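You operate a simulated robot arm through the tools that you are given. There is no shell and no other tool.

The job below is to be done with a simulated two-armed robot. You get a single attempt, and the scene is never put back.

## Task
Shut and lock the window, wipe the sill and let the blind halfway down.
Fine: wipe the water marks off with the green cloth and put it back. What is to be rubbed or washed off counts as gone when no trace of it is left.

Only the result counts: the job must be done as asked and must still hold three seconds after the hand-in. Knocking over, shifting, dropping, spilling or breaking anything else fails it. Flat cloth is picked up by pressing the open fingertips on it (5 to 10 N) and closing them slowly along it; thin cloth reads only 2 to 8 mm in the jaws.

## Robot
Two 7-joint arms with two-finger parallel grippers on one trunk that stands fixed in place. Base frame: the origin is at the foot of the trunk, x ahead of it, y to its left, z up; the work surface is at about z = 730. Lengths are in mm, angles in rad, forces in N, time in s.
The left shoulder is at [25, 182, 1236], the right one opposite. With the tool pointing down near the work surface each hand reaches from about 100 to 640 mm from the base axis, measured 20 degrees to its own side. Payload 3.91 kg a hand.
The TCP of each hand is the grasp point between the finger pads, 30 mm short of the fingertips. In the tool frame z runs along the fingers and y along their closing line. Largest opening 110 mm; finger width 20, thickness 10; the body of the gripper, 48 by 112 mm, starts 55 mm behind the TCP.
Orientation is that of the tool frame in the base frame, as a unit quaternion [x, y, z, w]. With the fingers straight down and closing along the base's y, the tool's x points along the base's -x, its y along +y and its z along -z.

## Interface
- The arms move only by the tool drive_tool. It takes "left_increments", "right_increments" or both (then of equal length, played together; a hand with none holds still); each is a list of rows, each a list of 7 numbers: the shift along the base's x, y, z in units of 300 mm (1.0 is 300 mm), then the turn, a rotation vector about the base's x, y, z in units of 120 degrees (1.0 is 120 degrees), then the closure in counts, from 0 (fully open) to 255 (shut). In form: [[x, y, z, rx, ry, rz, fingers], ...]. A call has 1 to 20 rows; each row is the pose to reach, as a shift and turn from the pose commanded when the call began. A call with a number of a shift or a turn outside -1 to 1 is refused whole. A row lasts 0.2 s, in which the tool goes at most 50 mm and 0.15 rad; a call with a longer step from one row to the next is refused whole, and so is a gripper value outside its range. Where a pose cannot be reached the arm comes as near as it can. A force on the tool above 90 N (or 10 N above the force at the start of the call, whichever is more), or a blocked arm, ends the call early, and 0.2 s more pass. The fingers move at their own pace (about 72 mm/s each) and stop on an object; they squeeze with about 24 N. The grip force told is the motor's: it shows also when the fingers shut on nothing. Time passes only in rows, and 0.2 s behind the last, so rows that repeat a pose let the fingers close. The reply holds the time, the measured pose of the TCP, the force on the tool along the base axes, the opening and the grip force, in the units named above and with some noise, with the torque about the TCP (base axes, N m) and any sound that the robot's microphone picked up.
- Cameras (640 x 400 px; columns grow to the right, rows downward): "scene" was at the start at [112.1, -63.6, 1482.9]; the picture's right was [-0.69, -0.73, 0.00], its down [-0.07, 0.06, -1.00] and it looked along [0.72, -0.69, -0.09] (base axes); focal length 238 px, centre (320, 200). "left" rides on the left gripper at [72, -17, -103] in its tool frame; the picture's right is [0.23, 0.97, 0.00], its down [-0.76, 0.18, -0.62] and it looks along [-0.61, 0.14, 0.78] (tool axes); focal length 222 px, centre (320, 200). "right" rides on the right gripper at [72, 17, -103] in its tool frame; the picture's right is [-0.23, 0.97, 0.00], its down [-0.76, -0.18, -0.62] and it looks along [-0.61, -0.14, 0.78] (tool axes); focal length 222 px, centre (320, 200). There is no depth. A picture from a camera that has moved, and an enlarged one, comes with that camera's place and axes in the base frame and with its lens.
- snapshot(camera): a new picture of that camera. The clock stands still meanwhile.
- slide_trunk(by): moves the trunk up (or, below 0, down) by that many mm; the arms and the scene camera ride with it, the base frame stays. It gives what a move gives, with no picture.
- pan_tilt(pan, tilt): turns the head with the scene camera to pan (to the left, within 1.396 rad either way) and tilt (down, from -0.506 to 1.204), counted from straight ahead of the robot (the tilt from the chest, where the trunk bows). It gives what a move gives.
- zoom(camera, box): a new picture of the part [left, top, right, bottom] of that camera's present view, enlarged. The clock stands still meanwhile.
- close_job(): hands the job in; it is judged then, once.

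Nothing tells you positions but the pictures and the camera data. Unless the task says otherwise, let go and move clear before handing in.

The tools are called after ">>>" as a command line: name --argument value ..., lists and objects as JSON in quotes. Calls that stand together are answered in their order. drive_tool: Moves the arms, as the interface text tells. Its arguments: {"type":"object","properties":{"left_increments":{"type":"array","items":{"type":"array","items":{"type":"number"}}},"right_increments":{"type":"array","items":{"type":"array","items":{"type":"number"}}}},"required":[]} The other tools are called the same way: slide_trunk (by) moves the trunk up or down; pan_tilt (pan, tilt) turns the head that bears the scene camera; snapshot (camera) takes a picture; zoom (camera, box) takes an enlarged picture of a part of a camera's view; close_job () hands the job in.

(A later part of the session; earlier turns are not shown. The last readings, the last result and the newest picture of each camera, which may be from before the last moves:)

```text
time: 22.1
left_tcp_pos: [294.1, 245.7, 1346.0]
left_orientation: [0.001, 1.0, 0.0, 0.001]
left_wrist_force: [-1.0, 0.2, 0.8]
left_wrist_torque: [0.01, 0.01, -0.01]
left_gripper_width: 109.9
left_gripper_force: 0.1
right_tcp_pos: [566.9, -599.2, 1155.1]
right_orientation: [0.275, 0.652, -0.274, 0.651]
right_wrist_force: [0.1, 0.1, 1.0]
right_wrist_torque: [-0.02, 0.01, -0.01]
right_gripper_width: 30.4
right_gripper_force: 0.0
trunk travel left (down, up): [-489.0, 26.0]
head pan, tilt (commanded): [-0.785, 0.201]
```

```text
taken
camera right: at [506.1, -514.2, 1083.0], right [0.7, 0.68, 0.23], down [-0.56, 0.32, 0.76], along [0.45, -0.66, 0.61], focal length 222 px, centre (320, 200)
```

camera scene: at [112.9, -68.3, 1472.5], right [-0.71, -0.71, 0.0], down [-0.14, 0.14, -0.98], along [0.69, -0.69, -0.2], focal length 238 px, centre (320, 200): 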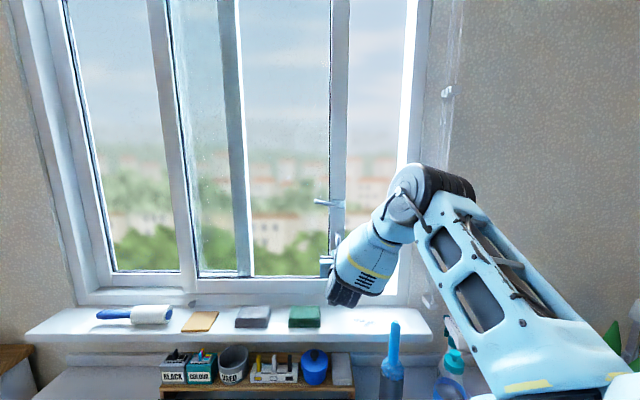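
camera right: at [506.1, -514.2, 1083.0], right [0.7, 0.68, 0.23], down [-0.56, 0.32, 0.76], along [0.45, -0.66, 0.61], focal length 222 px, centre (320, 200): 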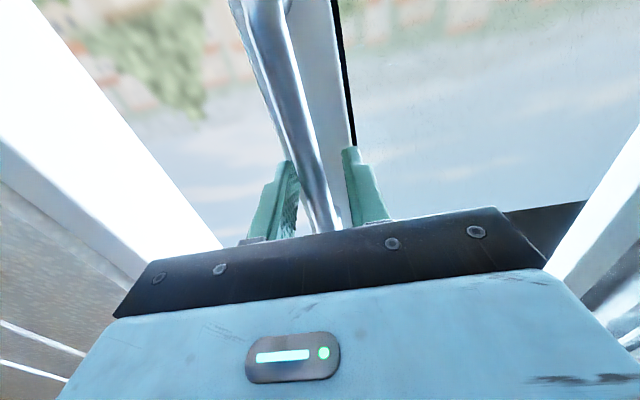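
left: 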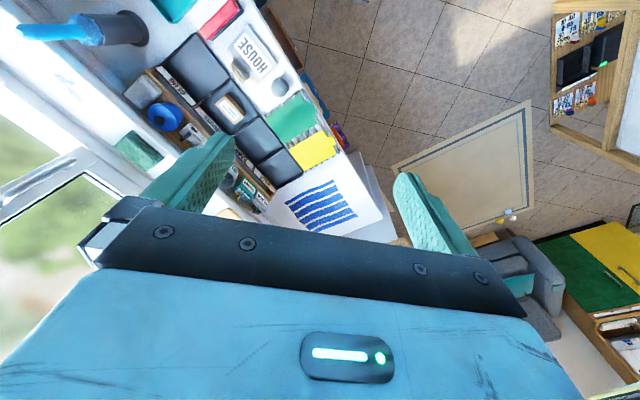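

>>> drive_tool --right_increments '[[0.002, -0.002, 0, 0.0393, 0.0393, 0, 185], [0.005, -0.005, 0, 0.0786, 0.0786, 0, 185], [0.007, -0.007, 0, 0.1179, 0.1179, 0, 185], [0.01, -0.01, 0, 0.1571, 0.1571, 0, 185], [0.012, -0.012, 0, 0.1964, 0.1964, 0, 185], [0.014, -0.014, 0, 0.2357, 0.2357, 0, 185]]'

>>> snapshot --camera "right"

>>> snapshot --camera "scene"

```text
time: 23.5
left_tcp_pos: [295.4, 244.8, 1346.2]
left_orientation: [-0.001, 1.0, 0.0, 0.0]
left_wrist_force: [-0.1, -0.2, 0.5]
left_wrist_torque: [-0.01, 0.01, -0.01]
left_gripper_width: 110.0
left_gripper_force: 0.0
right_tcp_pos: [571.3, -605.0, 1155.1]
right_orientation: [0.346, 0.838, -0.161, 0.39]
right_wrist_force: [0.4, -0.6, -0.1]
right_wrist_torque: [0.02, -0.01, -0.01]
right_gripper_width: 30.1
right_gripper_force: 0.1
trunk travel left (down, up): [-489.0, 26.0]
head pan, tilt (commanded): [-0.785, 0.201]
```

```text
taken
camera right: at [494.0, -504.1, 1165.4], right [0.79, 0.59, 0.18], down [-0.12, -0.14, 0.98], along [0.6, -0.8, -0.04], focal length 222 px, centre (320, 200)
```

right: 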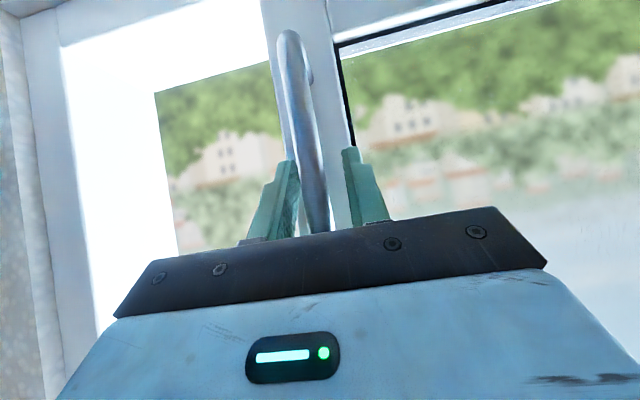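

```text
taken
camera scene: at [111.2, -66.4, 1472.9], right [-0.71, -0.71, 0.0], down [-0.14, 0.14, -0.98], along [0.69, -0.69, -0.2], focal length 238 px, centre (320, 200)
```

scene: 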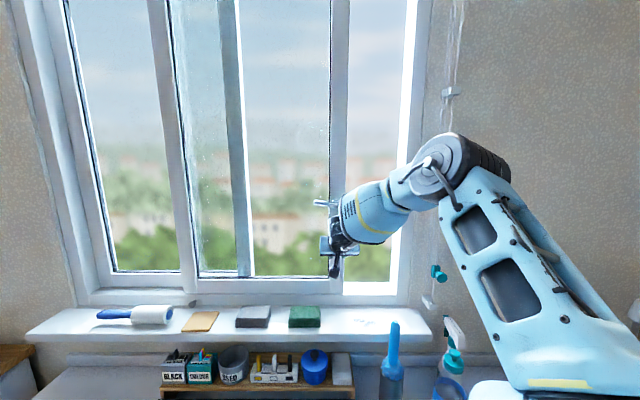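

The pitched posture is reachable. I'll re-grip and keep sliding right.

>>> drive_tool --right_increments '[[0, 0, 0, 0, 0, 0, 210], [0, 0, 0, 0, 0, 0, 235], [0, 0, 0, 0, 0, 0, 255], [0, 0, 0, 0, 0, 0, 255], [-0.02, -0.02, 0, 0, 0, 0, 255], [-0.045, -0.045, 0, 0, 0, 0, 255], [-0.07, -0.07, 0, 0, 0, 0, 255], [-0.095, -0.095, 0, 0, 0, 0, 255], [-0.12, -0.12, 0, 0, 0, 0, 255], [-0.145, -0.145, 0, 0, 0, 0, 255], [-0.17, -0.17, 0, 0, 0, 0, 255]]'

>>> snapshot --camera "scene"

```text
time: 25.9
left_tcp_pos: [294.2, 244.6, 1345.8]
left_orientation: [0.0, 1.0, 0.001, -0.001]
left_wrist_force: [0.8, -0.3, -0.2]
left_wrist_torque: [0.03, 0.02, 0.04]
left_gripper_width: 109.7
left_gripper_force: 0.0
right_tcp_pos: [518.5, -657.1, 1154.9]
right_orientation: [0.348, 0.837, -0.162, 0.39]
right_wrist_force: [-1.9, 4.2, -0.6]
right_wrist_torque: [0.31, 0.49, -0.21]
right_gripper_width: 14.0
right_gripper_force: 45.0
trunk travel left (down, up): [-489.0, 26.0]
head pan, tilt (commanded): [-0.785, 0.201]
```

```text
taken
camera scene: at [110.3, -66.6, 1473.0], right [-0.71, -0.71, 0.0], down [-0.14, 0.14, -0.98], along [0.69, -0.69, -0.2], focal length 238 px, centre (320, 200)
```

scene: 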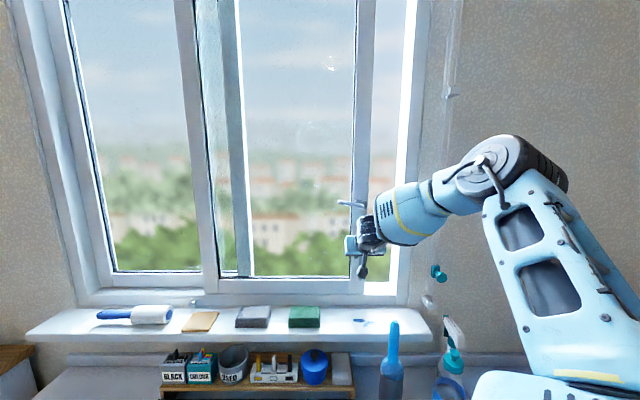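

>>> drive_tool --right_increments '[[-0.02, -0.02, 0, 0, 0, 0, 255], [-0.045, -0.045, 0, 0, 0, 0, 255], [-0.07, -0.07, 0, 0, 0, 0, 255], [-0.095, -0.095, 0, 0, 0, 0, 255], [-0.12, -0.12, 0, 0, 0, 0, 255], [-0.145, -0.145, 0, 0, 0, 0, 255], [-0.165, -0.165, 0, 0, 0, 0, 255]]'

>>> snapshot --camera "scene"

>>> zoom --camera "scene" --box '[320, 180, 480, 300]'

```text
time: 27.5
left_tcp_pos: [296.0, 244.3, 1346.2]
left_orientation: [0.001, 1.0, 0.0, 0.0]
left_wrist_force: [0.0, 0.0, -0.3]
left_wrist_torque: [-0.01, 0.0, -0.02]
left_gripper_width: 110.0
left_gripper_force: 0.1
right_tcp_pos: [470.7, -705.4, 1154.3]
right_orientation: [0.347, 0.837, -0.162, 0.391]
right_wrist_force: [1.1, 0.9, 1.5]
right_wrist_torque: [0.7, 0.84, -0.1]
right_gripper_width: 13.8
right_gripper_force: 45.0
trunk travel left (down, up): [-489.0, 26.0]
head pan, tilt (commanded): [-0.785, 0.201]
```

```text
taken
camera scene: at [110.9, -66.5, 1473.0], right [-0.71, -0.71, 0.0], down [-0.14, 0.14, -0.98], along [0.69, -0.69, -0.2], focal length 238 px, centre (320, 200)
```

scene: 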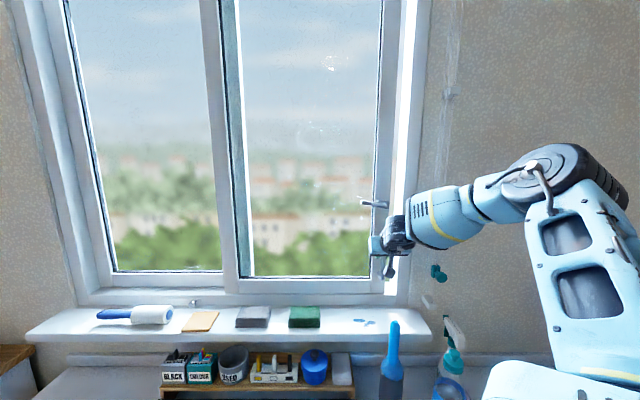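

```text
3.33 times, centred on (400, 240) of scene
camera zoom: at [110.9, -66.5, 1473.0], right [-0.71, -0.71, 0.0], down [-0.14, 0.14, -0.98], along [0.69, -0.69, -0.2], focal length 795 px, centre (53, 67)
```

zoom: 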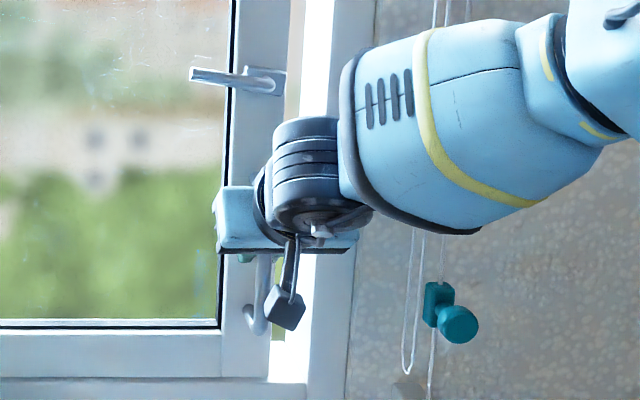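

>>> drive_tool --right_increments '[[-0.02, -0.02, 0, 0, 0, 0, 255], [-0.04, -0.04, 0, 0, 0, 0, 255], [-0.055, -0.055, 0, 0, 0, 0, 255], [-0.07, -0.07, 0, 0, 0, 0, 255], [-0.075, -0.075, 0, 0, 0, 0, 255]]'

>>> zoom --camera "scene" --box '[320, 180, 480, 300]'

>>> snapshot --camera "right"

```text
time: 28.7
left_tcp_pos: [295.2, 244.6, 1346.5]
left_orientation: [0.0, 1.0, 0.0, 0.001]
left_wrist_force: [0.4, 0.0, 0.1]
left_wrist_torque: [0.03, 0.02, -0.02]
left_gripper_width: 110.2
left_gripper_force: 0.0
right_tcp_pos: [448.3, -727.5, 1154.3]
right_orientation: [0.348, 0.837, -0.162, 0.391]
right_wrist_force: [-0.4, -0.1, -0.6]
right_wrist_torque: [0.56, 0.22, 0.15]
right_gripper_width: 13.9
right_gripper_force: 45.4
trunk travel left (down, up): [-489.0, 26.0]
head pan, tilt (commanded): [-0.785, 0.201]
```

```text
3.33 times, centred on (400, 240) of scene
camera zoom: at [111.3, -66.3, 1473.0], right [-0.71, -0.71, 0.0], down [-0.14, 0.14, -0.98], along [0.69, -0.69, -0.2], focal length 795 px, centre (53, 67)
```

zoom: 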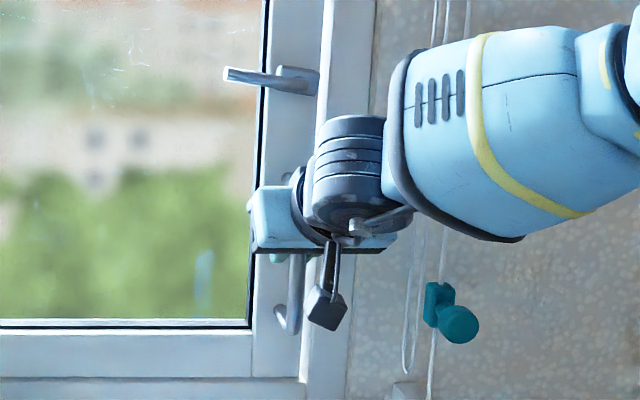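

```text
taken
camera right: at [370.8, -627.5, 1165.2], right [0.79, 0.58, 0.17], down [-0.12, -0.13, 0.98], along [0.6, -0.8, -0.04], focal length 222 px, centre (320, 200)
```

right: 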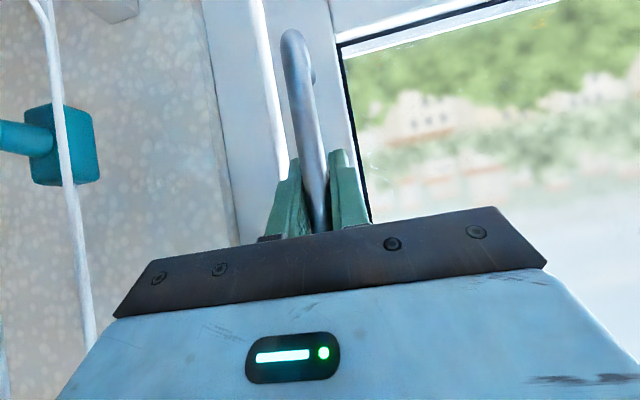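

>>> drive_tool --right_increments '[[-0.01, -0.01, 0, 0, 0, 0, 255], [-0.02, -0.02, 0, 0, 0, 0, 255], [-0.03, -0.03, 0, 0, 0, 0, 255], [-0.04, -0.04, 0, 0, 0, 0, 255], [-0.045, -0.045, 0, 0, 0, 0, 255]]'

>>> snapshot --camera "right"

>>> zoom --camera "scene" --box '[320, 180, 480, 300]'

```text
time: 29.9
left_tcp_pos: [302.8, 250.4, 1343.9]
left_orientation: [0.0, 1.0, -0.001, -0.002]
left_wrist_force: [-0.4, -0.6, -0.2]
left_wrist_torque: [-0.02, -0.02, -0.05]
left_gripper_width: 110.0
left_gripper_force: 0.1
right_tcp_pos: [444.7, -731.9, 1155.1]
right_orientation: [0.341, 0.84, -0.157, 0.392]
right_wrist_force: [36.2, 36.4, -14.0]
right_wrist_torque: [-1.44, 0.46, -0.49]
right_gripper_width: 13.8
right_gripper_force: 44.9
trunk travel left (down, up): [-489.0, 26.0]
head pan, tilt (commanded): [-0.785, 0.201]
```

```text
taken
camera right: at [365.6, -632.3, 1165.5], right [0.78, 0.6, 0.18], down [-0.12, -0.14, 0.98], along [0.61, -0.79, -0.04], focal length 222 px, centre (320, 200)
```

right: 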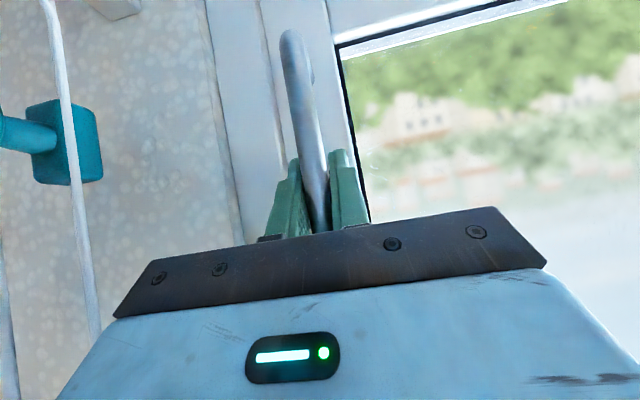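

```text
3.33 times, centred on (400, 240) of scene
camera zoom: at [119.0, -61.4, 1472.3], right [-0.71, -0.71, 0.01], down [-0.15, 0.14, -0.98], along [0.69, -0.69, -0.2], focal length 795 px, centre (53, 67)
```

zoom: 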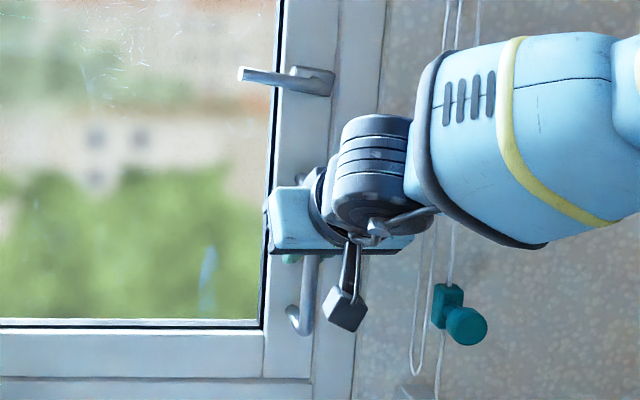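

The sash has hit its stop (51 N reaction) and the gap is gone, so the window is shut. I'll take the load off, open the jaws, and back out along the finger axis.

>>> drive_tool --right_increments '[[0.014, 0.014, 0, 0, 0, 0, 255], [0.026, 0.026, 0, 0, 0, 0, 255], [0.026, 0.026, 0, 0, 0, 0, 220], [0.026, 0.026, 0, 0, 0, 0, 180], [0.026, 0.026, 0, 0, 0, 0, 170], [0.026, 0.026, 0, 0, 0, 0, 170]]'

>>> snapshot --camera "right"

```text
time: 31.3
left_tcp_pos: [295.4, 245.4, 1346.4]
left_orientation: [0.001, 1.0, 0.0, 0.0]
left_wrist_force: [0.0, -1.1, -0.3]
left_wrist_torque: [-0.04, -0.04, 0.0]
left_gripper_width: 109.9
left_gripper_force: 0.1
right_tcp_pos: [441.4, -733.7, 1155.1]
right_orientation: [0.347, 0.837, -0.162, 0.39]
right_wrist_force: [-0.3, -0.3, 1.3]
right_wrist_torque: [0.04, 0.0, 0.03]
right_gripper_width: 36.8
right_gripper_force: 0.0
trunk travel left (down, up): [-489.0, 26.0]
head pan, tilt (commanded): [-0.785, 0.201]
```

```text
taken
camera right: at [364.9, -633.3, 1165.5], right [0.79, 0.58, 0.17], down [-0.12, -0.13, 0.98], along [0.6, -0.8, -0.04], focal length 222 px, centre (320, 200)
```

right: 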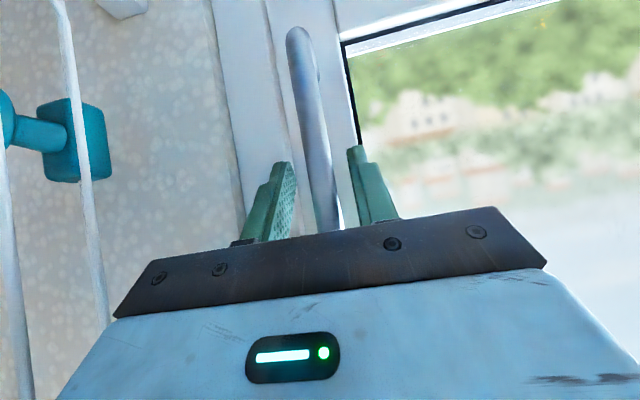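

>>> drive_tool --right_increments '[[-0.06, 0.06, 0, 0, 0, 0, 170], [-0.14, 0.14, 0.02, 0, 0, 0, 170], [-0.23, 0.23, 0.06, 0, 0, 0, 200], [-0.33, 0.33, 0.1, 0, 0, 0, 230], [-0.42, 0.42, 0.15, 0, 0, 0, 255], [-0.42, 0.42, 0.15, 0, 0, 0, 255]]'

>>> snapshot --camera "right"

>>> snapshot --camera "scene"

>>> zoom --camera "scene" --box '[320, 160, 480, 260]'

```text
time: 32.7
left_tcp_pos: [296.0, 244.3, 1345.3]
left_orientation: [0.0, 1.0, 0.0, 0.0]
left_wrist_force: [0.2, -0.8, 0.5]
left_wrist_torque: [0.01, 0.02, -0.03]
left_gripper_width: 110.0
left_gripper_force: 0.1
right_tcp_pos: [314.0, -610.4, 1201.4]
right_orientation: [0.347, 0.837, -0.161, 0.39]
right_wrist_force: [0.7, 0.7, -1.0]
right_wrist_torque: [0.02, 0.0, 0.0]
right_gripper_width: 0.1
right_gripper_force: 24.2
trunk travel left (down, up): [-489.0, 26.0]
head pan, tilt (commanded): [-0.785, 0.201]
```

```text
taken
camera right: at [236.4, -509.6, 1211.7], right [0.79, 0.58, 0.17], down [-0.12, -0.14, 0.98], along [0.6, -0.8, -0.04], focal length 222 px, centre (320, 200)
```

right: 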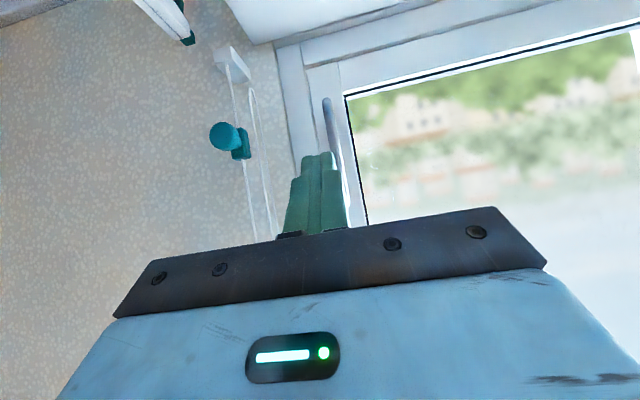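

```text
taken
camera scene: at [112.1, -67.1, 1472.7], right [-0.71, -0.71, 0.0], down [-0.14, 0.14, -0.98], along [0.69, -0.69, -0.2], focal length 238 px, centre (320, 200)
```

scene: 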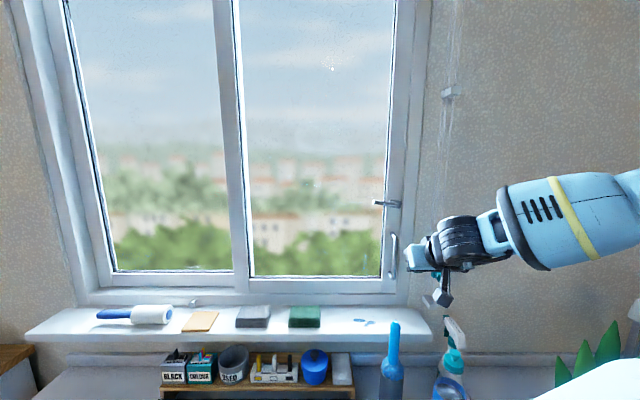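

```text
4.00 times, centred on (400, 210) of scene
camera zoom: at [112.1, -67.1, 1472.7], right [-0.71, -0.71, 0.0], down [-0.14, 0.14, -0.98], along [0.69, -0.69, -0.2], focal length 954 px, centre (0, 160)
```

zoom: 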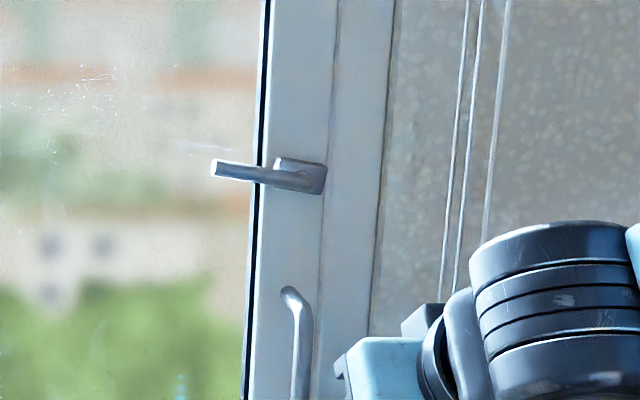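

The window looks fully shut. The lever still points left, with its pivot near u≈200, z≈1315 and its tip near u≈131. I'll bring the closed fingertips above the lever's free end.

>>> drive_tool --right_increments '[[0.058, -0.01, 0.105, 0, 0, 0, 255], [0.116, -0.019, 0.21, 0, 0, 0, 255], [0.174, -0.029, 0.315, 0, 0, 0, 255], [0.232, -0.038, 0.42, 0, 0, 0, 255], [0.29, -0.048, 0.525, 0, 0, 0, 255], [0.348, -0.0575, 0.63, 0, 0, 0, 255], [0.348, -0.0575, 0.63, 0, 0, 0, 255]]'

>>> snapshot --camera "right"

>>> zoom --camera "scene" --box '[300, 110, 500, 260]'

```text
time: 34.3
left_tcp_pos: [295.3, 244.3, 1346.9]
left_orientation: [-0.001, 1.0, 0.0, 0.0]
left_wrist_force: [0.3, -0.5, -0.9]
left_wrist_torque: [0.01, 0.0, 0.01]
left_gripper_width: 110.0
left_gripper_force: 0.1
right_tcp_pos: [423.1, -623.3, 1391.3]
right_orientation: [0.347, 0.837, -0.162, 0.391]
right_wrist_force: [0.2, 0.0, -0.4]
right_wrist_torque: [0.01, -0.01, 0.01]
right_gripper_width: 0.0
right_gripper_force: 24.2
trunk travel left (down, up): [-489.0, 26.0]
head pan, tilt (commanded): [-0.785, 0.201]
```

```text
taken
camera right: at [345.0, -523.7, 1400.6], right [0.79, 0.59, 0.17], down [-0.12, -0.13, 0.98], along [0.6, -0.8, -0.04], focal length 222 px, centre (320, 200)
```

right: 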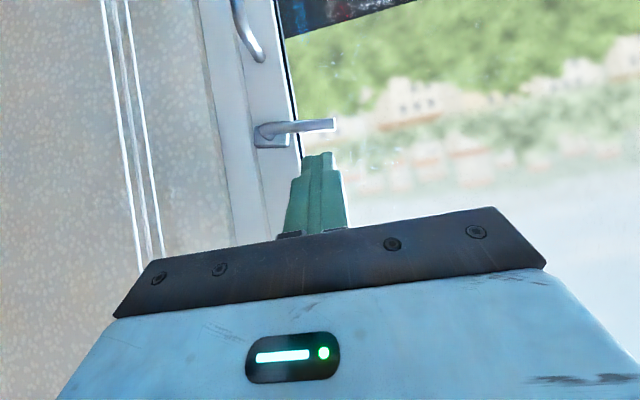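

```text
2.67 times, centred on (400, 185) of scene
camera zoom: at [110.8, -66.6, 1473.0], right [-0.71, -0.71, 0.0], down [-0.14, 0.14, -0.98], along [0.69, -0.69, -0.2], focal length 636 px, centre (107, 240)
```

zoom: 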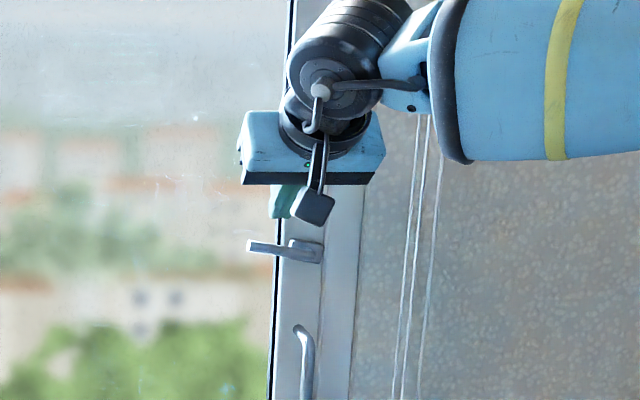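

>>> drive_tool --right_increments '[[0.08, -0.08, 0, 0, 0, 0, 255], [0.16, -0.16, 0, 0, 0, 0, 255], [0.205, -0.205, 0, 0, 0, 0, 255], [0.205, -0.205, -0.05, 0, 0, 0, 255], [0.205, -0.205, -0.1, 0, 0, 0, 255], [0.205, -0.205, -0.1, 0, 0, 0, 255]]'

>>> snapshot --camera "right"

>>> zoom --camera "scene" --box '[320, 130, 480, 260]'

```text
time: 35.7
left_tcp_pos: [295.7, 244.6, 1346.4]
left_orientation: [0.0, 1.0, -0.001, 0.0]
left_wrist_force: [0.2, 0.1, -0.7]
left_wrist_torque: [0.0, -0.02, 0.0]
left_gripper_width: 110.0
left_gripper_force: 0.1
right_tcp_pos: [483.3, -686.8, 1359.6]
right_orientation: [0.347, 0.837, -0.161, 0.391]
right_wrist_force: [0.2, -0.3, -0.7]
right_wrist_torque: [0.0, -0.03, 0.01]
right_gripper_width: 0.1
right_gripper_force: 24.1
trunk travel left (down, up): [-489.0, 26.0]
head pan, tilt (commanded): [-0.785, 0.201]
```

```text
taken
camera right: at [406.0, -585.9, 1369.7], right [0.79, 0.59, 0.17], down [-0.12, -0.13, 0.98], along [0.6, -0.8, -0.04], focal length 222 px, centre (320, 200)
```

right: 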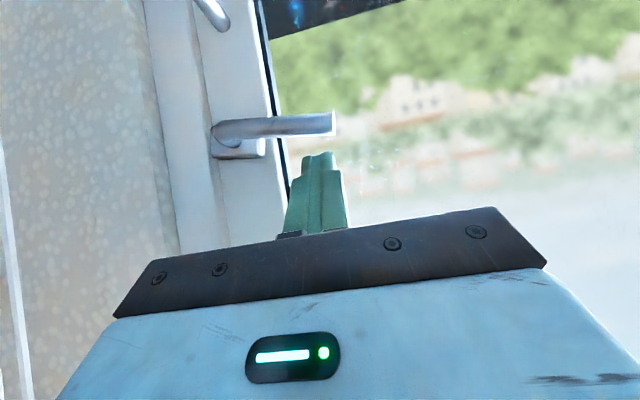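

```text
3.08 times, centred on (400, 195) of scene
camera zoom: at [111.3, -66.1, 1472.9], right [-0.71, -0.71, 0.0], down [-0.14, 0.14, -0.98], along [0.69, -0.69, -0.2], focal length 734 px, centre (74, 215)
```

zoom: 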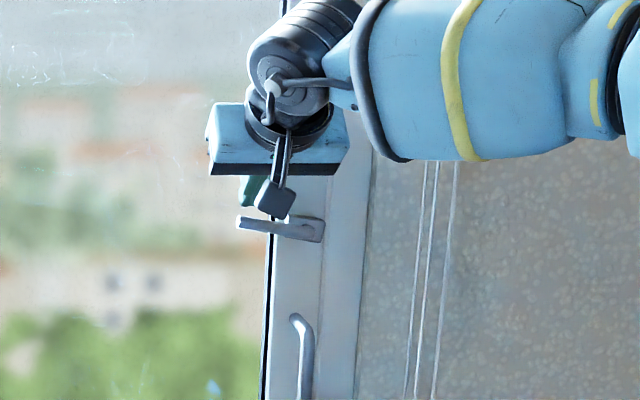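

>>> drive_tool --right_increments '[[0, 0, -0.025, 0, 0, 0, 255], [0, 0, -0.05, 0, 0, 0, 255], [0, 0, -0.067, 0, 0, 0, 255], [0, 0, -0.08, 0, 0, 0, 255], [0, 0, -0.09, 0, 0, 0, 255], [0, 0, -0.1, 0, 0, 0, 255]]'

>>> snapshot --camera "right"

>>> zoom --camera "scene" --box '[340, 150, 440, 250]'

```text
time: 37.1
left_tcp_pos: [294.7, 247.5, 1346.3]
left_orientation: [0.0, 1.0, 0.0, 0.0]
left_wrist_force: [-0.7, -0.1, 0.5]
left_wrist_torque: [0.0, 0.0, 0.0]
left_gripper_width: 109.8
left_gripper_force: 0.1
right_tcp_pos: [482.5, -686.0, 1343.1]
right_orientation: [0.346, 0.831, -0.164, 0.403]
right_wrist_force: [17.1, -18.5, 52.6]
right_wrist_torque: [-0.81, -0.42, -0.52]
right_gripper_width: 0.0
right_gripper_force: 24.2
trunk travel left (down, up): [-489.0, 26.0]
head pan, tilt (commanded): [-0.785, 0.201]
```

```text
taken
camera right: at [405.3, -584.7, 1349.6], right [0.79, 0.59, 0.18], down [-0.14, -0.12, 0.98], along [0.6, -0.8, -0.01], focal length 222 px, centre (320, 200)
```

right: 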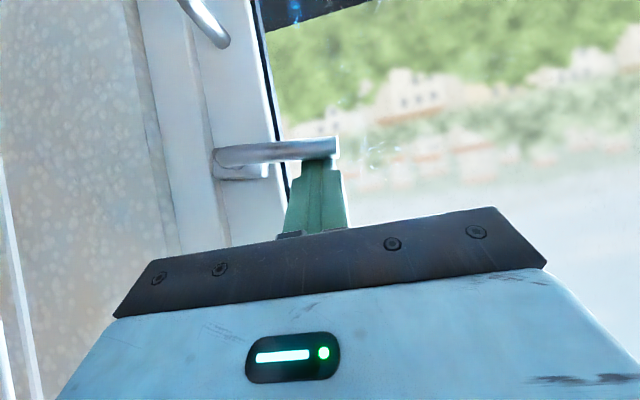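

```text
4.00 times, centred on (390, 200) of scene
camera zoom: at [110.0, -64.4, 1473.6], right [-0.71, -0.71, 0.0], down [-0.14, 0.14, -0.98], along [0.69, -0.69, -0.2], focal length 954 px, centre (40, 200)
```

zoom: 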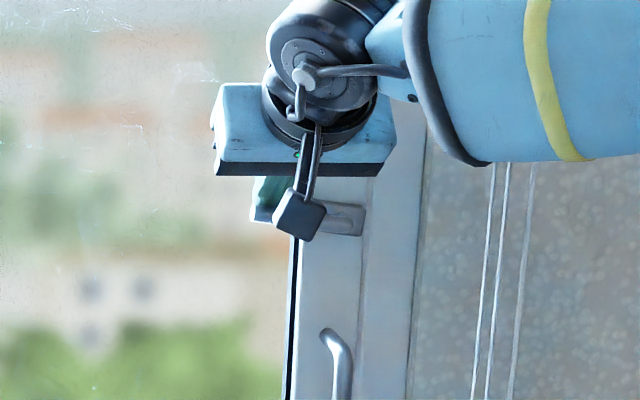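

Pressing down met a hard stop, so the lever must turn upward. I'll lift off, drop back, and come in under the lever.

>>> drive_tool --right_increments '[[0, 0, 0.08, 0, 0, 0, 255], [-0.06, 0.06, 0.13, 0, 0, 0, 255], [-0.16, 0.16, 0.13, 0, 0, 0, 255], [-0.19, 0.19, 0.0, 0, 0, 0, 255], [-0.19, 0.19, -0.15, 0, 0, 0, 255], [-0.19, 0.19, -0.225, 0, 0, 0, 255], [-0.1, 0.1, -0.225, 0, 0, 0, 255], [0.0, 0.0, -0.225, 0, 0, 0, 255], [0.0, 0.0, -0.225, 0, 0, 0, 255]]'

>>> snapshot --camera "right"

>>> zoom --camera "scene" --box '[340, 150, 440, 250]'

```text
time: 39.1
left_tcp_pos: [295.0, 245.5, 1345.8]
left_orientation: [0.0, 1.0, 0.0, 0.0]
left_wrist_force: [-0.4, -0.3, -0.3]
left_wrist_torque: [0.0, -0.03, 0.0]
left_gripper_width: 110.1
left_gripper_force: 0.1
right_tcp_pos: [482.6, -686.4, 1260.8]
right_orientation: [0.347, 0.837, -0.161, 0.39]
right_wrist_force: [-0.7, 0.2, -0.2]
right_wrist_torque: [-0.03, -0.01, 0.02]
right_gripper_width: 0.0
right_gripper_force: 24.2
trunk travel left (down, up): [-489.0, 26.0]
head pan, tilt (commanded): [-0.785, 0.201]
```

```text
taken
camera right: at [405.4, -586.0, 1271.7], right [0.79, 0.59, 0.18], down [-0.12, -0.13, 0.98], along [0.6, -0.8, -0.04], focal length 222 px, centre (320, 200)
```

right: 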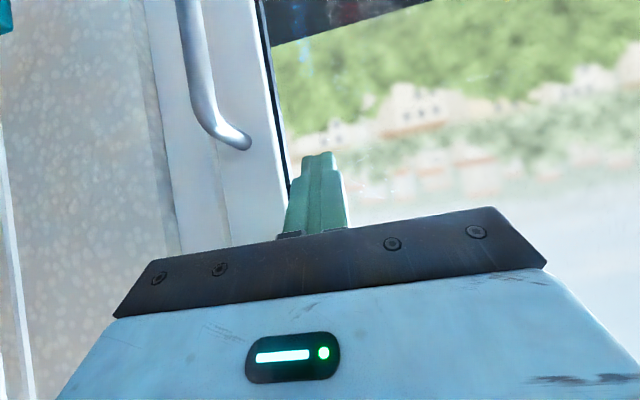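

```text
4.00 times, centred on (390, 200) of scene
camera zoom: at [110.5, -66.3, 1473.1], right [-0.71, -0.71, 0.0], down [-0.14, 0.14, -0.98], along [0.69, -0.69, -0.2], focal length 954 px, centre (40, 200)
```

zoom: 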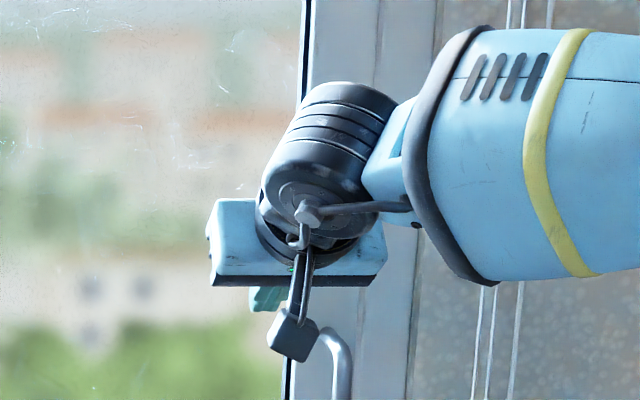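

>>> drive_tool --right_increments '[[0, 0, 0.04, 0, 0, 0, 255], [0, 0, 0.08, 0, 0, 0, 255], [0, 0, 0.11, 0, 0, 0, 255], [0, 0, 0.13, 0, 0, 0, 255], [0, 0, 0.15, 0, 0, 0, 255], [0, 0, 0.165, 0, 0, 0, 255], [0, 0, 0.18, 0, 0, 0, 255]]'

>>> snapshot --camera "right"

>>> zoom --camera "scene" --box '[340, 130, 440, 230]'

```text
time: 40.7
left_tcp_pos: [295.4, 245.2, 1346.3]
left_orientation: [0.001, 1.0, 0.0, 0.0]
left_wrist_force: [0.8, -0.1, 0.3]
left_wrist_torque: [0.0, 0.01, -0.02]
left_gripper_width: 110.1
left_gripper_force: 0.2
right_tcp_pos: [482.1, -685.6, 1315.1]
right_orientation: [0.347, 0.837, -0.162, 0.391]
right_wrist_force: [-0.2, -0.1, -0.5]
right_wrist_torque: [0.0, -0.02, -0.01]
right_gripper_width: 0.0
right_gripper_force: 23.9
trunk travel left (down, up): [-489.0, 26.0]
head pan, tilt (commanded): [-0.785, 0.201]
```

```text
taken
camera right: at [404.4, -585.8, 1325.7], right [0.79, 0.59, 0.17], down [-0.12, -0.13, 0.98], along [0.6, -0.8, -0.04], focal length 222 px, centre (320, 200)
```

right: 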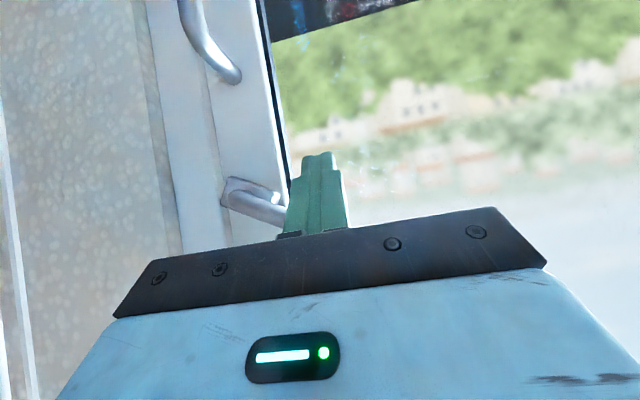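

```text
4.00 times, centred on (390, 180) of scene
camera zoom: at [111.3, -66.3, 1472.9], right [-0.71, -0.71, 0.0], down [-0.14, 0.14, -0.98], along [0.69, -0.69, -0.2], focal length 954 px, centre (40, 280)
```

zoom: 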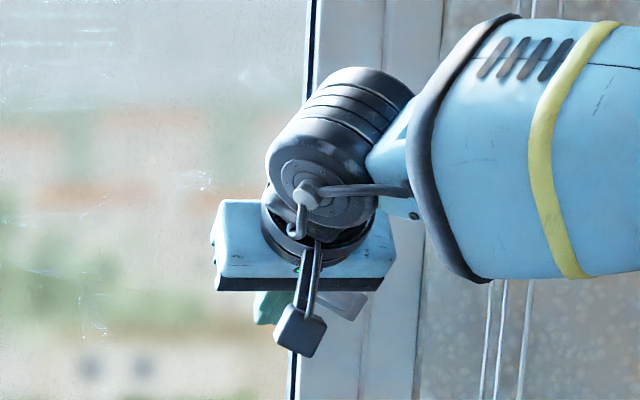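

The lever is turning upward easily. I'll follow its arc around the pivot.

>>> drive_tool --right_increments '[[-0.001, -0.001, 0.018, 0, 0, 0, 255], [-0.0019, -0.0019, 0.0357, 0, 0, 0, 255], [-0.0045, -0.0045, 0.05, 0, 0, 0, 255], [-0.0071, -0.0071, 0.0637, 0, 0, 0, 255], [-0.0115, -0.0115, 0.077, 0, 0, 0, 255], [-0.0158, -0.0158, 0.09, 0, 0, 0, 255], [-0.0217, -0.0217, 0.102, 0, 0, 0, 255], [-0.0276, -0.0276, 0.1137, 0, 0, 0, 255], [-0.0349, -0.0349, 0.124, 0, 0, 0, 255], [-0.0422, -0.0422, 0.1343, 0, 0, 0, 255], [-0.0505, -0.0505, 0.143, 0, 0, 0, 255], [-0.0589, -0.0589, 0.151, 0, 0, 0, 255]]'

>>> snapshot --camera "right"

>>> zoom --camera "scene" --box '[340, 110, 440, 230]'

```text
time: 43.3
left_tcp_pos: [295.0, 245.1, 1347.2]
left_orientation: [0.0, 1.0, 0.0, 0.0]
left_wrist_force: [-0.9, 0.1, 0.4]
left_wrist_torque: [0.04, -0.02, 0.0]
left_gripper_width: 109.8
left_gripper_force: 0.1
right_tcp_pos: [464.6, -704.1, 1360.3]
right_orientation: [0.347, 0.837, -0.162, 0.391]
right_wrist_force: [0.7, 0.3, 0.3]
right_wrist_torque: [-0.01, 0.01, 0.01]
right_gripper_width: 0.0
right_gripper_force: 24.0
trunk travel left (down, up): [-489.0, 26.0]
head pan, tilt (commanded): [-0.785, 0.201]
```

```text
taken
camera right: at [387.1, -602.8, 1371.4], right [0.79, 0.59, 0.17], down [-0.12, -0.13, 0.98], along [0.6, -0.8, -0.04], focal length 222 px, centre (320, 200)
```

right: 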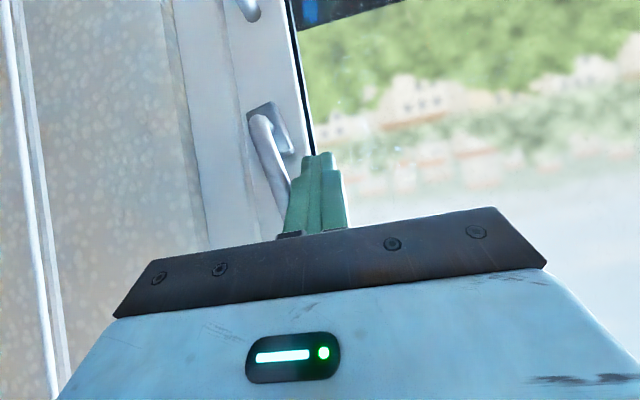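

```text
3.33 times, centred on (390, 170) of scene
camera zoom: at [111.3, -66.3, 1472.9], right [-0.71, -0.71, 0.0], down [-0.14, 0.14, -0.98], along [0.69, -0.69, -0.2], focal length 795 px, centre (87, 300)
```

zoom: 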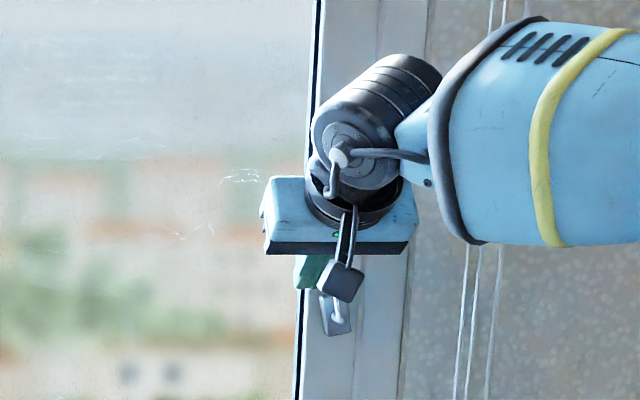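

>>> drive_tool --right_increments '[[-0.0075, -0.0075, 0.006, 0, 0, 0, 255], [-0.0149, -0.0149, 0.0103, 0, 0, 0, 255], [-0.0225, -0.0225, 0.0143, 0, 0, 0, 255], [-0.0306, -0.0306, 0.0167, 0, 0, 0, 255]]'

>>> snapshot --camera "right"

```text
time: 44.3
left_tcp_pos: [296.7, 245.9, 1347.2]
left_orientation: [0.0, 1.0, 0.0, -0.001]
left_wrist_force: [1.0, 0.4, 0.2]
left_wrist_torque: [0.0, -0.03, -0.01]
left_gripper_width: 110.1
left_gripper_force: 0.2
right_tcp_pos: [456.1, -712.8, 1365.1]
right_orientation: [0.347, 0.837, -0.161, 0.391]
right_wrist_force: [1.3, 0.4, -0.2]
right_wrist_torque: [0.01, -0.01, 0.01]
right_gripper_width: 0.0
right_gripper_force: 23.5
trunk travel left (down, up): [-489.0, 26.0]
head pan, tilt (commanded): [-0.785, 0.201]
```

```text
taken
camera right: at [377.7, -612.5, 1375.8], right [0.79, 0.58, 0.17], down [-0.12, -0.13, 0.98], along [0.6, -0.8, -0.04], focal length 222 px, centre (320, 200)
```

right: 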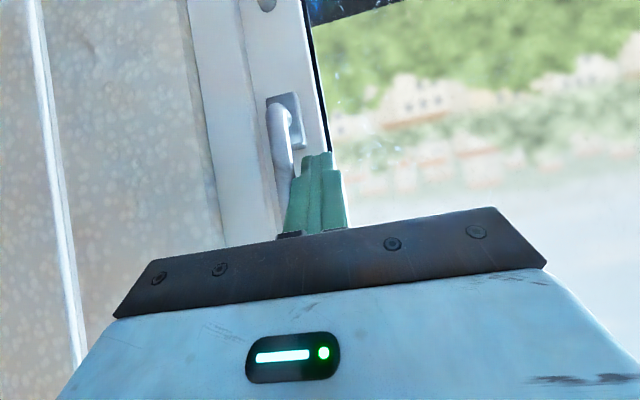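

>>> drive_tool --right_increments '[[-0.0075, -0.0075, 0.003, 0, 0, 0, 255], [-0.015, -0.015, 0.003, 0, 0, 0, 255], [-0.0225, -0.0225, 0.003, 0, 0, 0, 255], [-0.0306, -0.0306, 0.003, 0, 0, 0, 255]]'

>>> zoom --camera "right" --box '[200, 60, 400, 240]'

```text
time: 45.3
left_tcp_pos: [300.7, 250.2, 1345.1]
left_orientation: [0.0, 1.0, -0.002, -0.002]
left_wrist_force: [-0.9, 0.3, -0.8]
left_wrist_torque: [0.01, -0.02, 0.01]
left_gripper_width: 109.8
left_gripper_force: 0.1
right_tcp_pos: [453.9, -715.6, 1365.2]
right_orientation: [0.343, 0.84, -0.161, 0.389]
right_wrist_force: [23.7, 31.2, -8.8]
right_wrist_torque: [-0.07, 0.08, 0.04]
right_gripper_width: 0.0
right_gripper_force: 23.7
trunk travel left (down, up): [-489.0, 26.0]
head pan, tilt (commanded): [-0.785, 0.201]
```

```text
2.22 times, centred on (300, 150) of right
camera zoom: at [375.3, -614.8, 1376.5], right [0.79, 0.59, 0.17], down [-0.11, -0.14, 0.98], along [0.61, -0.79, -0.04], focal length 494 px, centre (364, 311)
```

zoom: 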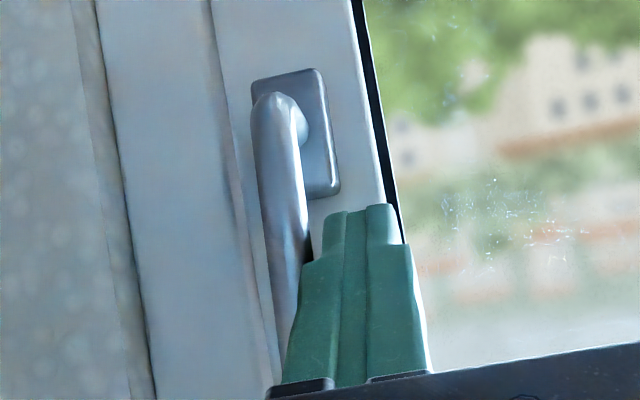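

The lever has swung to vertical-up and reached its stop. I'll back the fingers away and check that it stays.

>>> drive_tool --right_increments '[[0.03, 0.03, 0, 0, 0, 0, 255], [0.07, 0.07, 0, 0, 0, 0, 255], [0.0, 0.14, 0, 0, 0, 0, 255], [-0.08, 0.22, 0, 0, 0, 0, 255], [-0.16, 0.3, 0, 0, 0, 0, 255], [-0.24, 0.38, 0, 0, 0, 0, 200], [-0.32, 0.46, 0, 0, 0, 0, 100], [-0.32, 0.46, 0, 0, 0, 0, 0]]'

>>> pan_tilt --pan -0.785 --tilt 0.45

>>> snapshot --camera "scene"

>>> snapshot --camera "right"

```text
time: 47.1
left_tcp_pos: [297.1, 244.8, 1346.5]
left_orientation: [-0.001, 1.0, 0.0, 0.0]
left_wrist_force: [-0.6, 0.8, 0.1]
left_wrist_torque: [0.02, 0.03, -0.02]
left_gripper_width: 110.2
left_gripper_force: 0.1
right_tcp_pos: [348.4, -583.8, 1366.6]
right_orientation: [0.347, 0.837, -0.162, 0.39]
right_wrist_force: [-1.6, 0.7, 0.1]
right_wrist_torque: [-0.01, 0.01, -0.03]
right_gripper_width: 106.5
right_gripper_force: 0.1
trunk travel left (down, up): [-489.0, 26.0]
head pan, tilt (commanded): [-0.785, 0.201]
```

```text
time: 47.9
left_tcp_pos: [295.7, 244.9, 1347.2]
left_orientation: [-0.001, 1.0, -0.001, 0.0]
left_wrist_force: [0.0, -0.9, 0.5]
left_wrist_torque: [0.02, -0.05, 0.02]
left_gripper_width: 110.0
left_gripper_force: 0.1
right_tcp_pos: [347.9, -583.8, 1367.2]
right_orientation: [0.347, 0.837, -0.162, 0.39]
right_wrist_force: [0.1, -0.2, 0.0]
right_wrist_torque: [-0.02, 0.01, 0.0]
right_gripper_width: 110.2
right_gripper_force: 0.0
trunk travel left (down, up): [-489.0, 26.0]
head pan, tilt (commanded): [-0.785, 0.45]
```

```text
taken
camera scene: at [110.2, -65.3, 1449.8], right [-0.71, -0.71, 0.0], down [-0.31, 0.31, -0.9], along [0.64, -0.64, -0.43], focal length 238 px, centre (320, 200)
```

scene: 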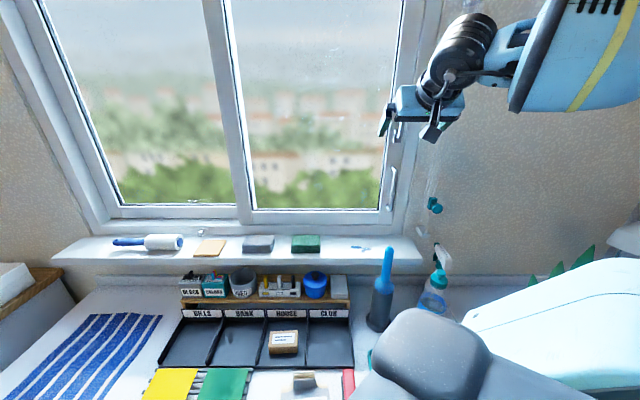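

```text
taken
camera right: at [270.9, -483.3, 1377.0], right [0.79, 0.59, 0.17], down [-0.12, -0.13, 0.98], along [0.6, -0.8, -0.04], focal length 222 px, centre (320, 200)
```

right: 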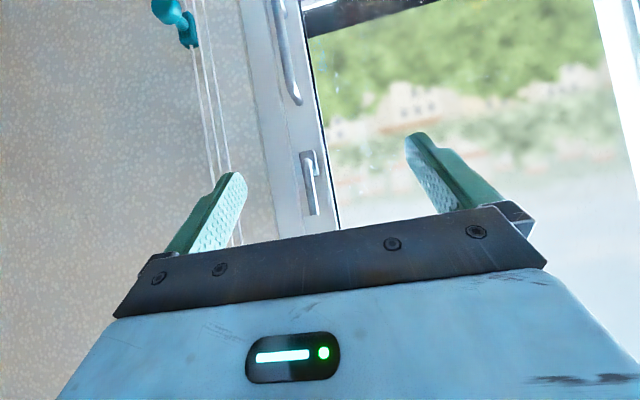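

The window is shut and the lever stays up. Now for the green cloth and the marks on the sill.

>>> zoom --camera "scene" --box '[220, 215, 440, 335]'

>>> zoom --camera "scene" --box '[330, 225, 430, 275]'

>>> zoom --camera "scene" --box '[40, 215, 260, 335]'

```text
2.91 times, centred on (330, 275) of scene
camera zoom: at [110.2, -65.3, 1449.8], right [-0.71, -0.71, 0.0], down [-0.31, 0.31, -0.9], along [0.64, -0.64, -0.43], focal length 694 px, centre (291, -18)
```

zoom: 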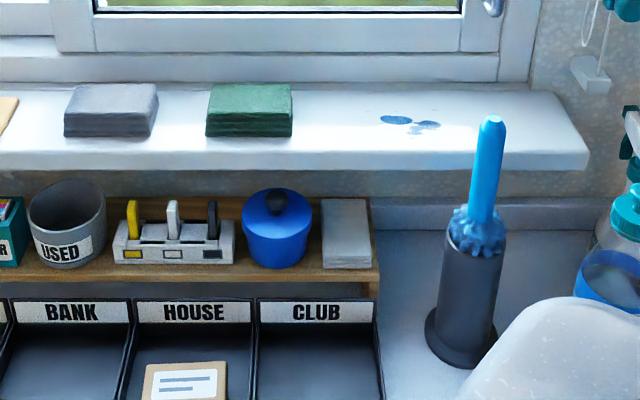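

```text
6.40 times, centred on (380, 250) of scene
camera zoom: at [110.2, -65.3, 1449.8], right [-0.71, -0.71, 0.0], down [-0.31, 0.31, -0.9], along [0.64, -0.64, -0.43], focal length 1526 px, centre (-64, -120)
```

zoom: 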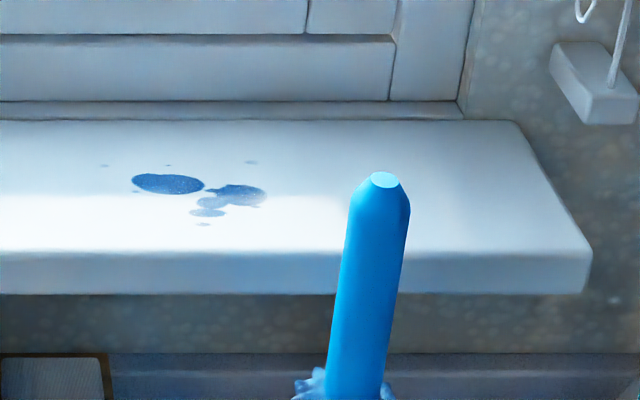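

```text
2.91 times, centred on (150, 275) of scene
camera zoom: at [110.2, -65.3, 1449.8], right [-0.71, -0.71, 0.0], down [-0.31, 0.31, -0.9], along [0.64, -0.64, -0.43], focal length 694 px, centre (814, -18)
```

zoom: 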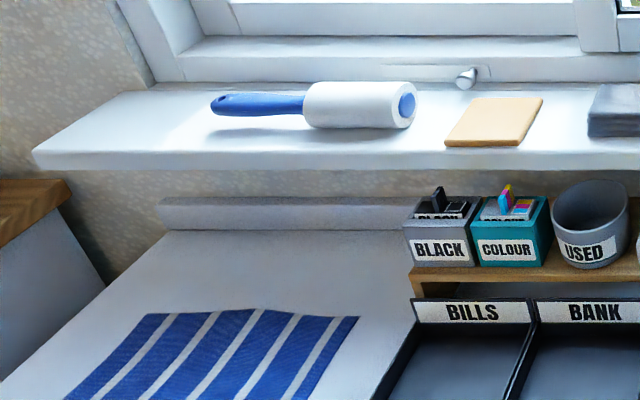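

>>> zoom --camera "scene" --box '[165, 180, 245, 230]'

>>> zoom --camera "scene" --box '[360, 100, 460, 260]'

```text
8.00 times, centred on (205, 205) of scene
camera zoom: at [110.2, -65.3, 1449.8], right [-0.71, -0.71, 0.0], down [-0.31, 0.31, -0.9], along [0.64, -0.64, -0.43], focal length 1907 px, centre (1240, 160)
```

zoom: 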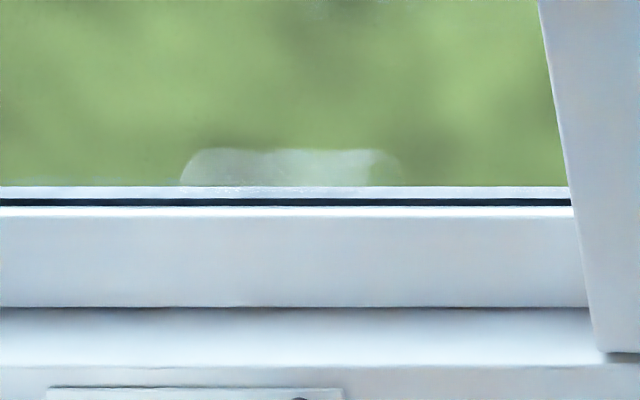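

```text
2.50 times, centred on (410, 180) of scene
camera zoom: at [110.2, -65.3, 1449.8], right [-0.71, -0.71, 0.0], down [-0.31, 0.31, -0.9], along [0.64, -0.64, -0.43], focal length 596 px, centre (95, 250)
```

zoom: 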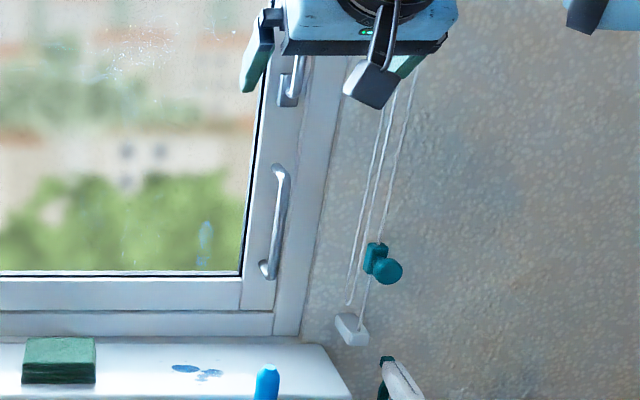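

>>> zoom --camera "scene" --box '[155, 215, 235, 260]'

>>> snapshot --camera "left"

```text
8.00 times, centred on (195, 238) of scene
camera zoom: at [110.2, -65.3, 1449.8], right [-0.71, -0.71, 0.0], down [-0.31, 0.31, -0.9], along [0.64, -0.64, -0.43], focal length 1907 px, centre (1320, -100)
```

zoom: 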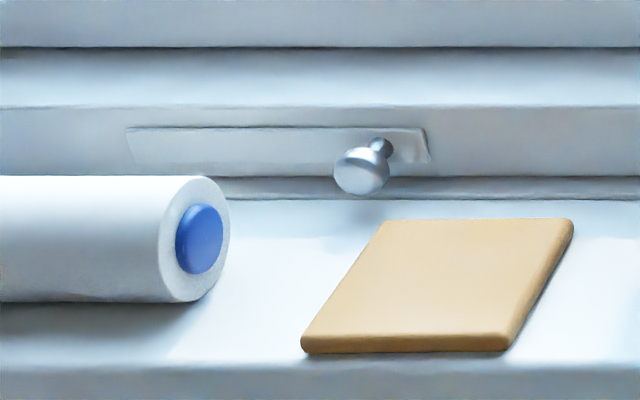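

```text
taken
camera left: at [224.1, 227.3, 1450.8], right [-0.23, 0.97, 0.0], down [0.76, 0.18, 0.62], along [0.61, 0.14, -0.78], focal length 222 px, centre (320, 200)
```

left: 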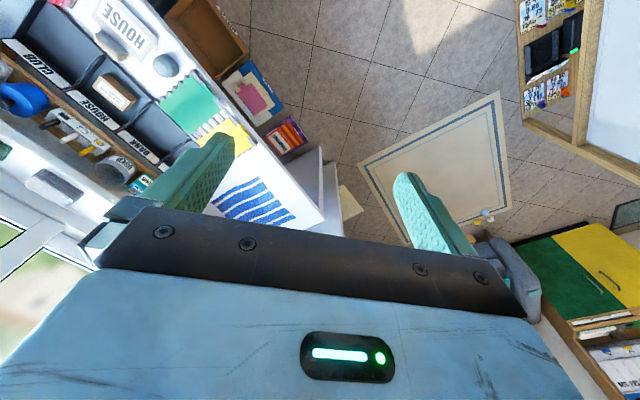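

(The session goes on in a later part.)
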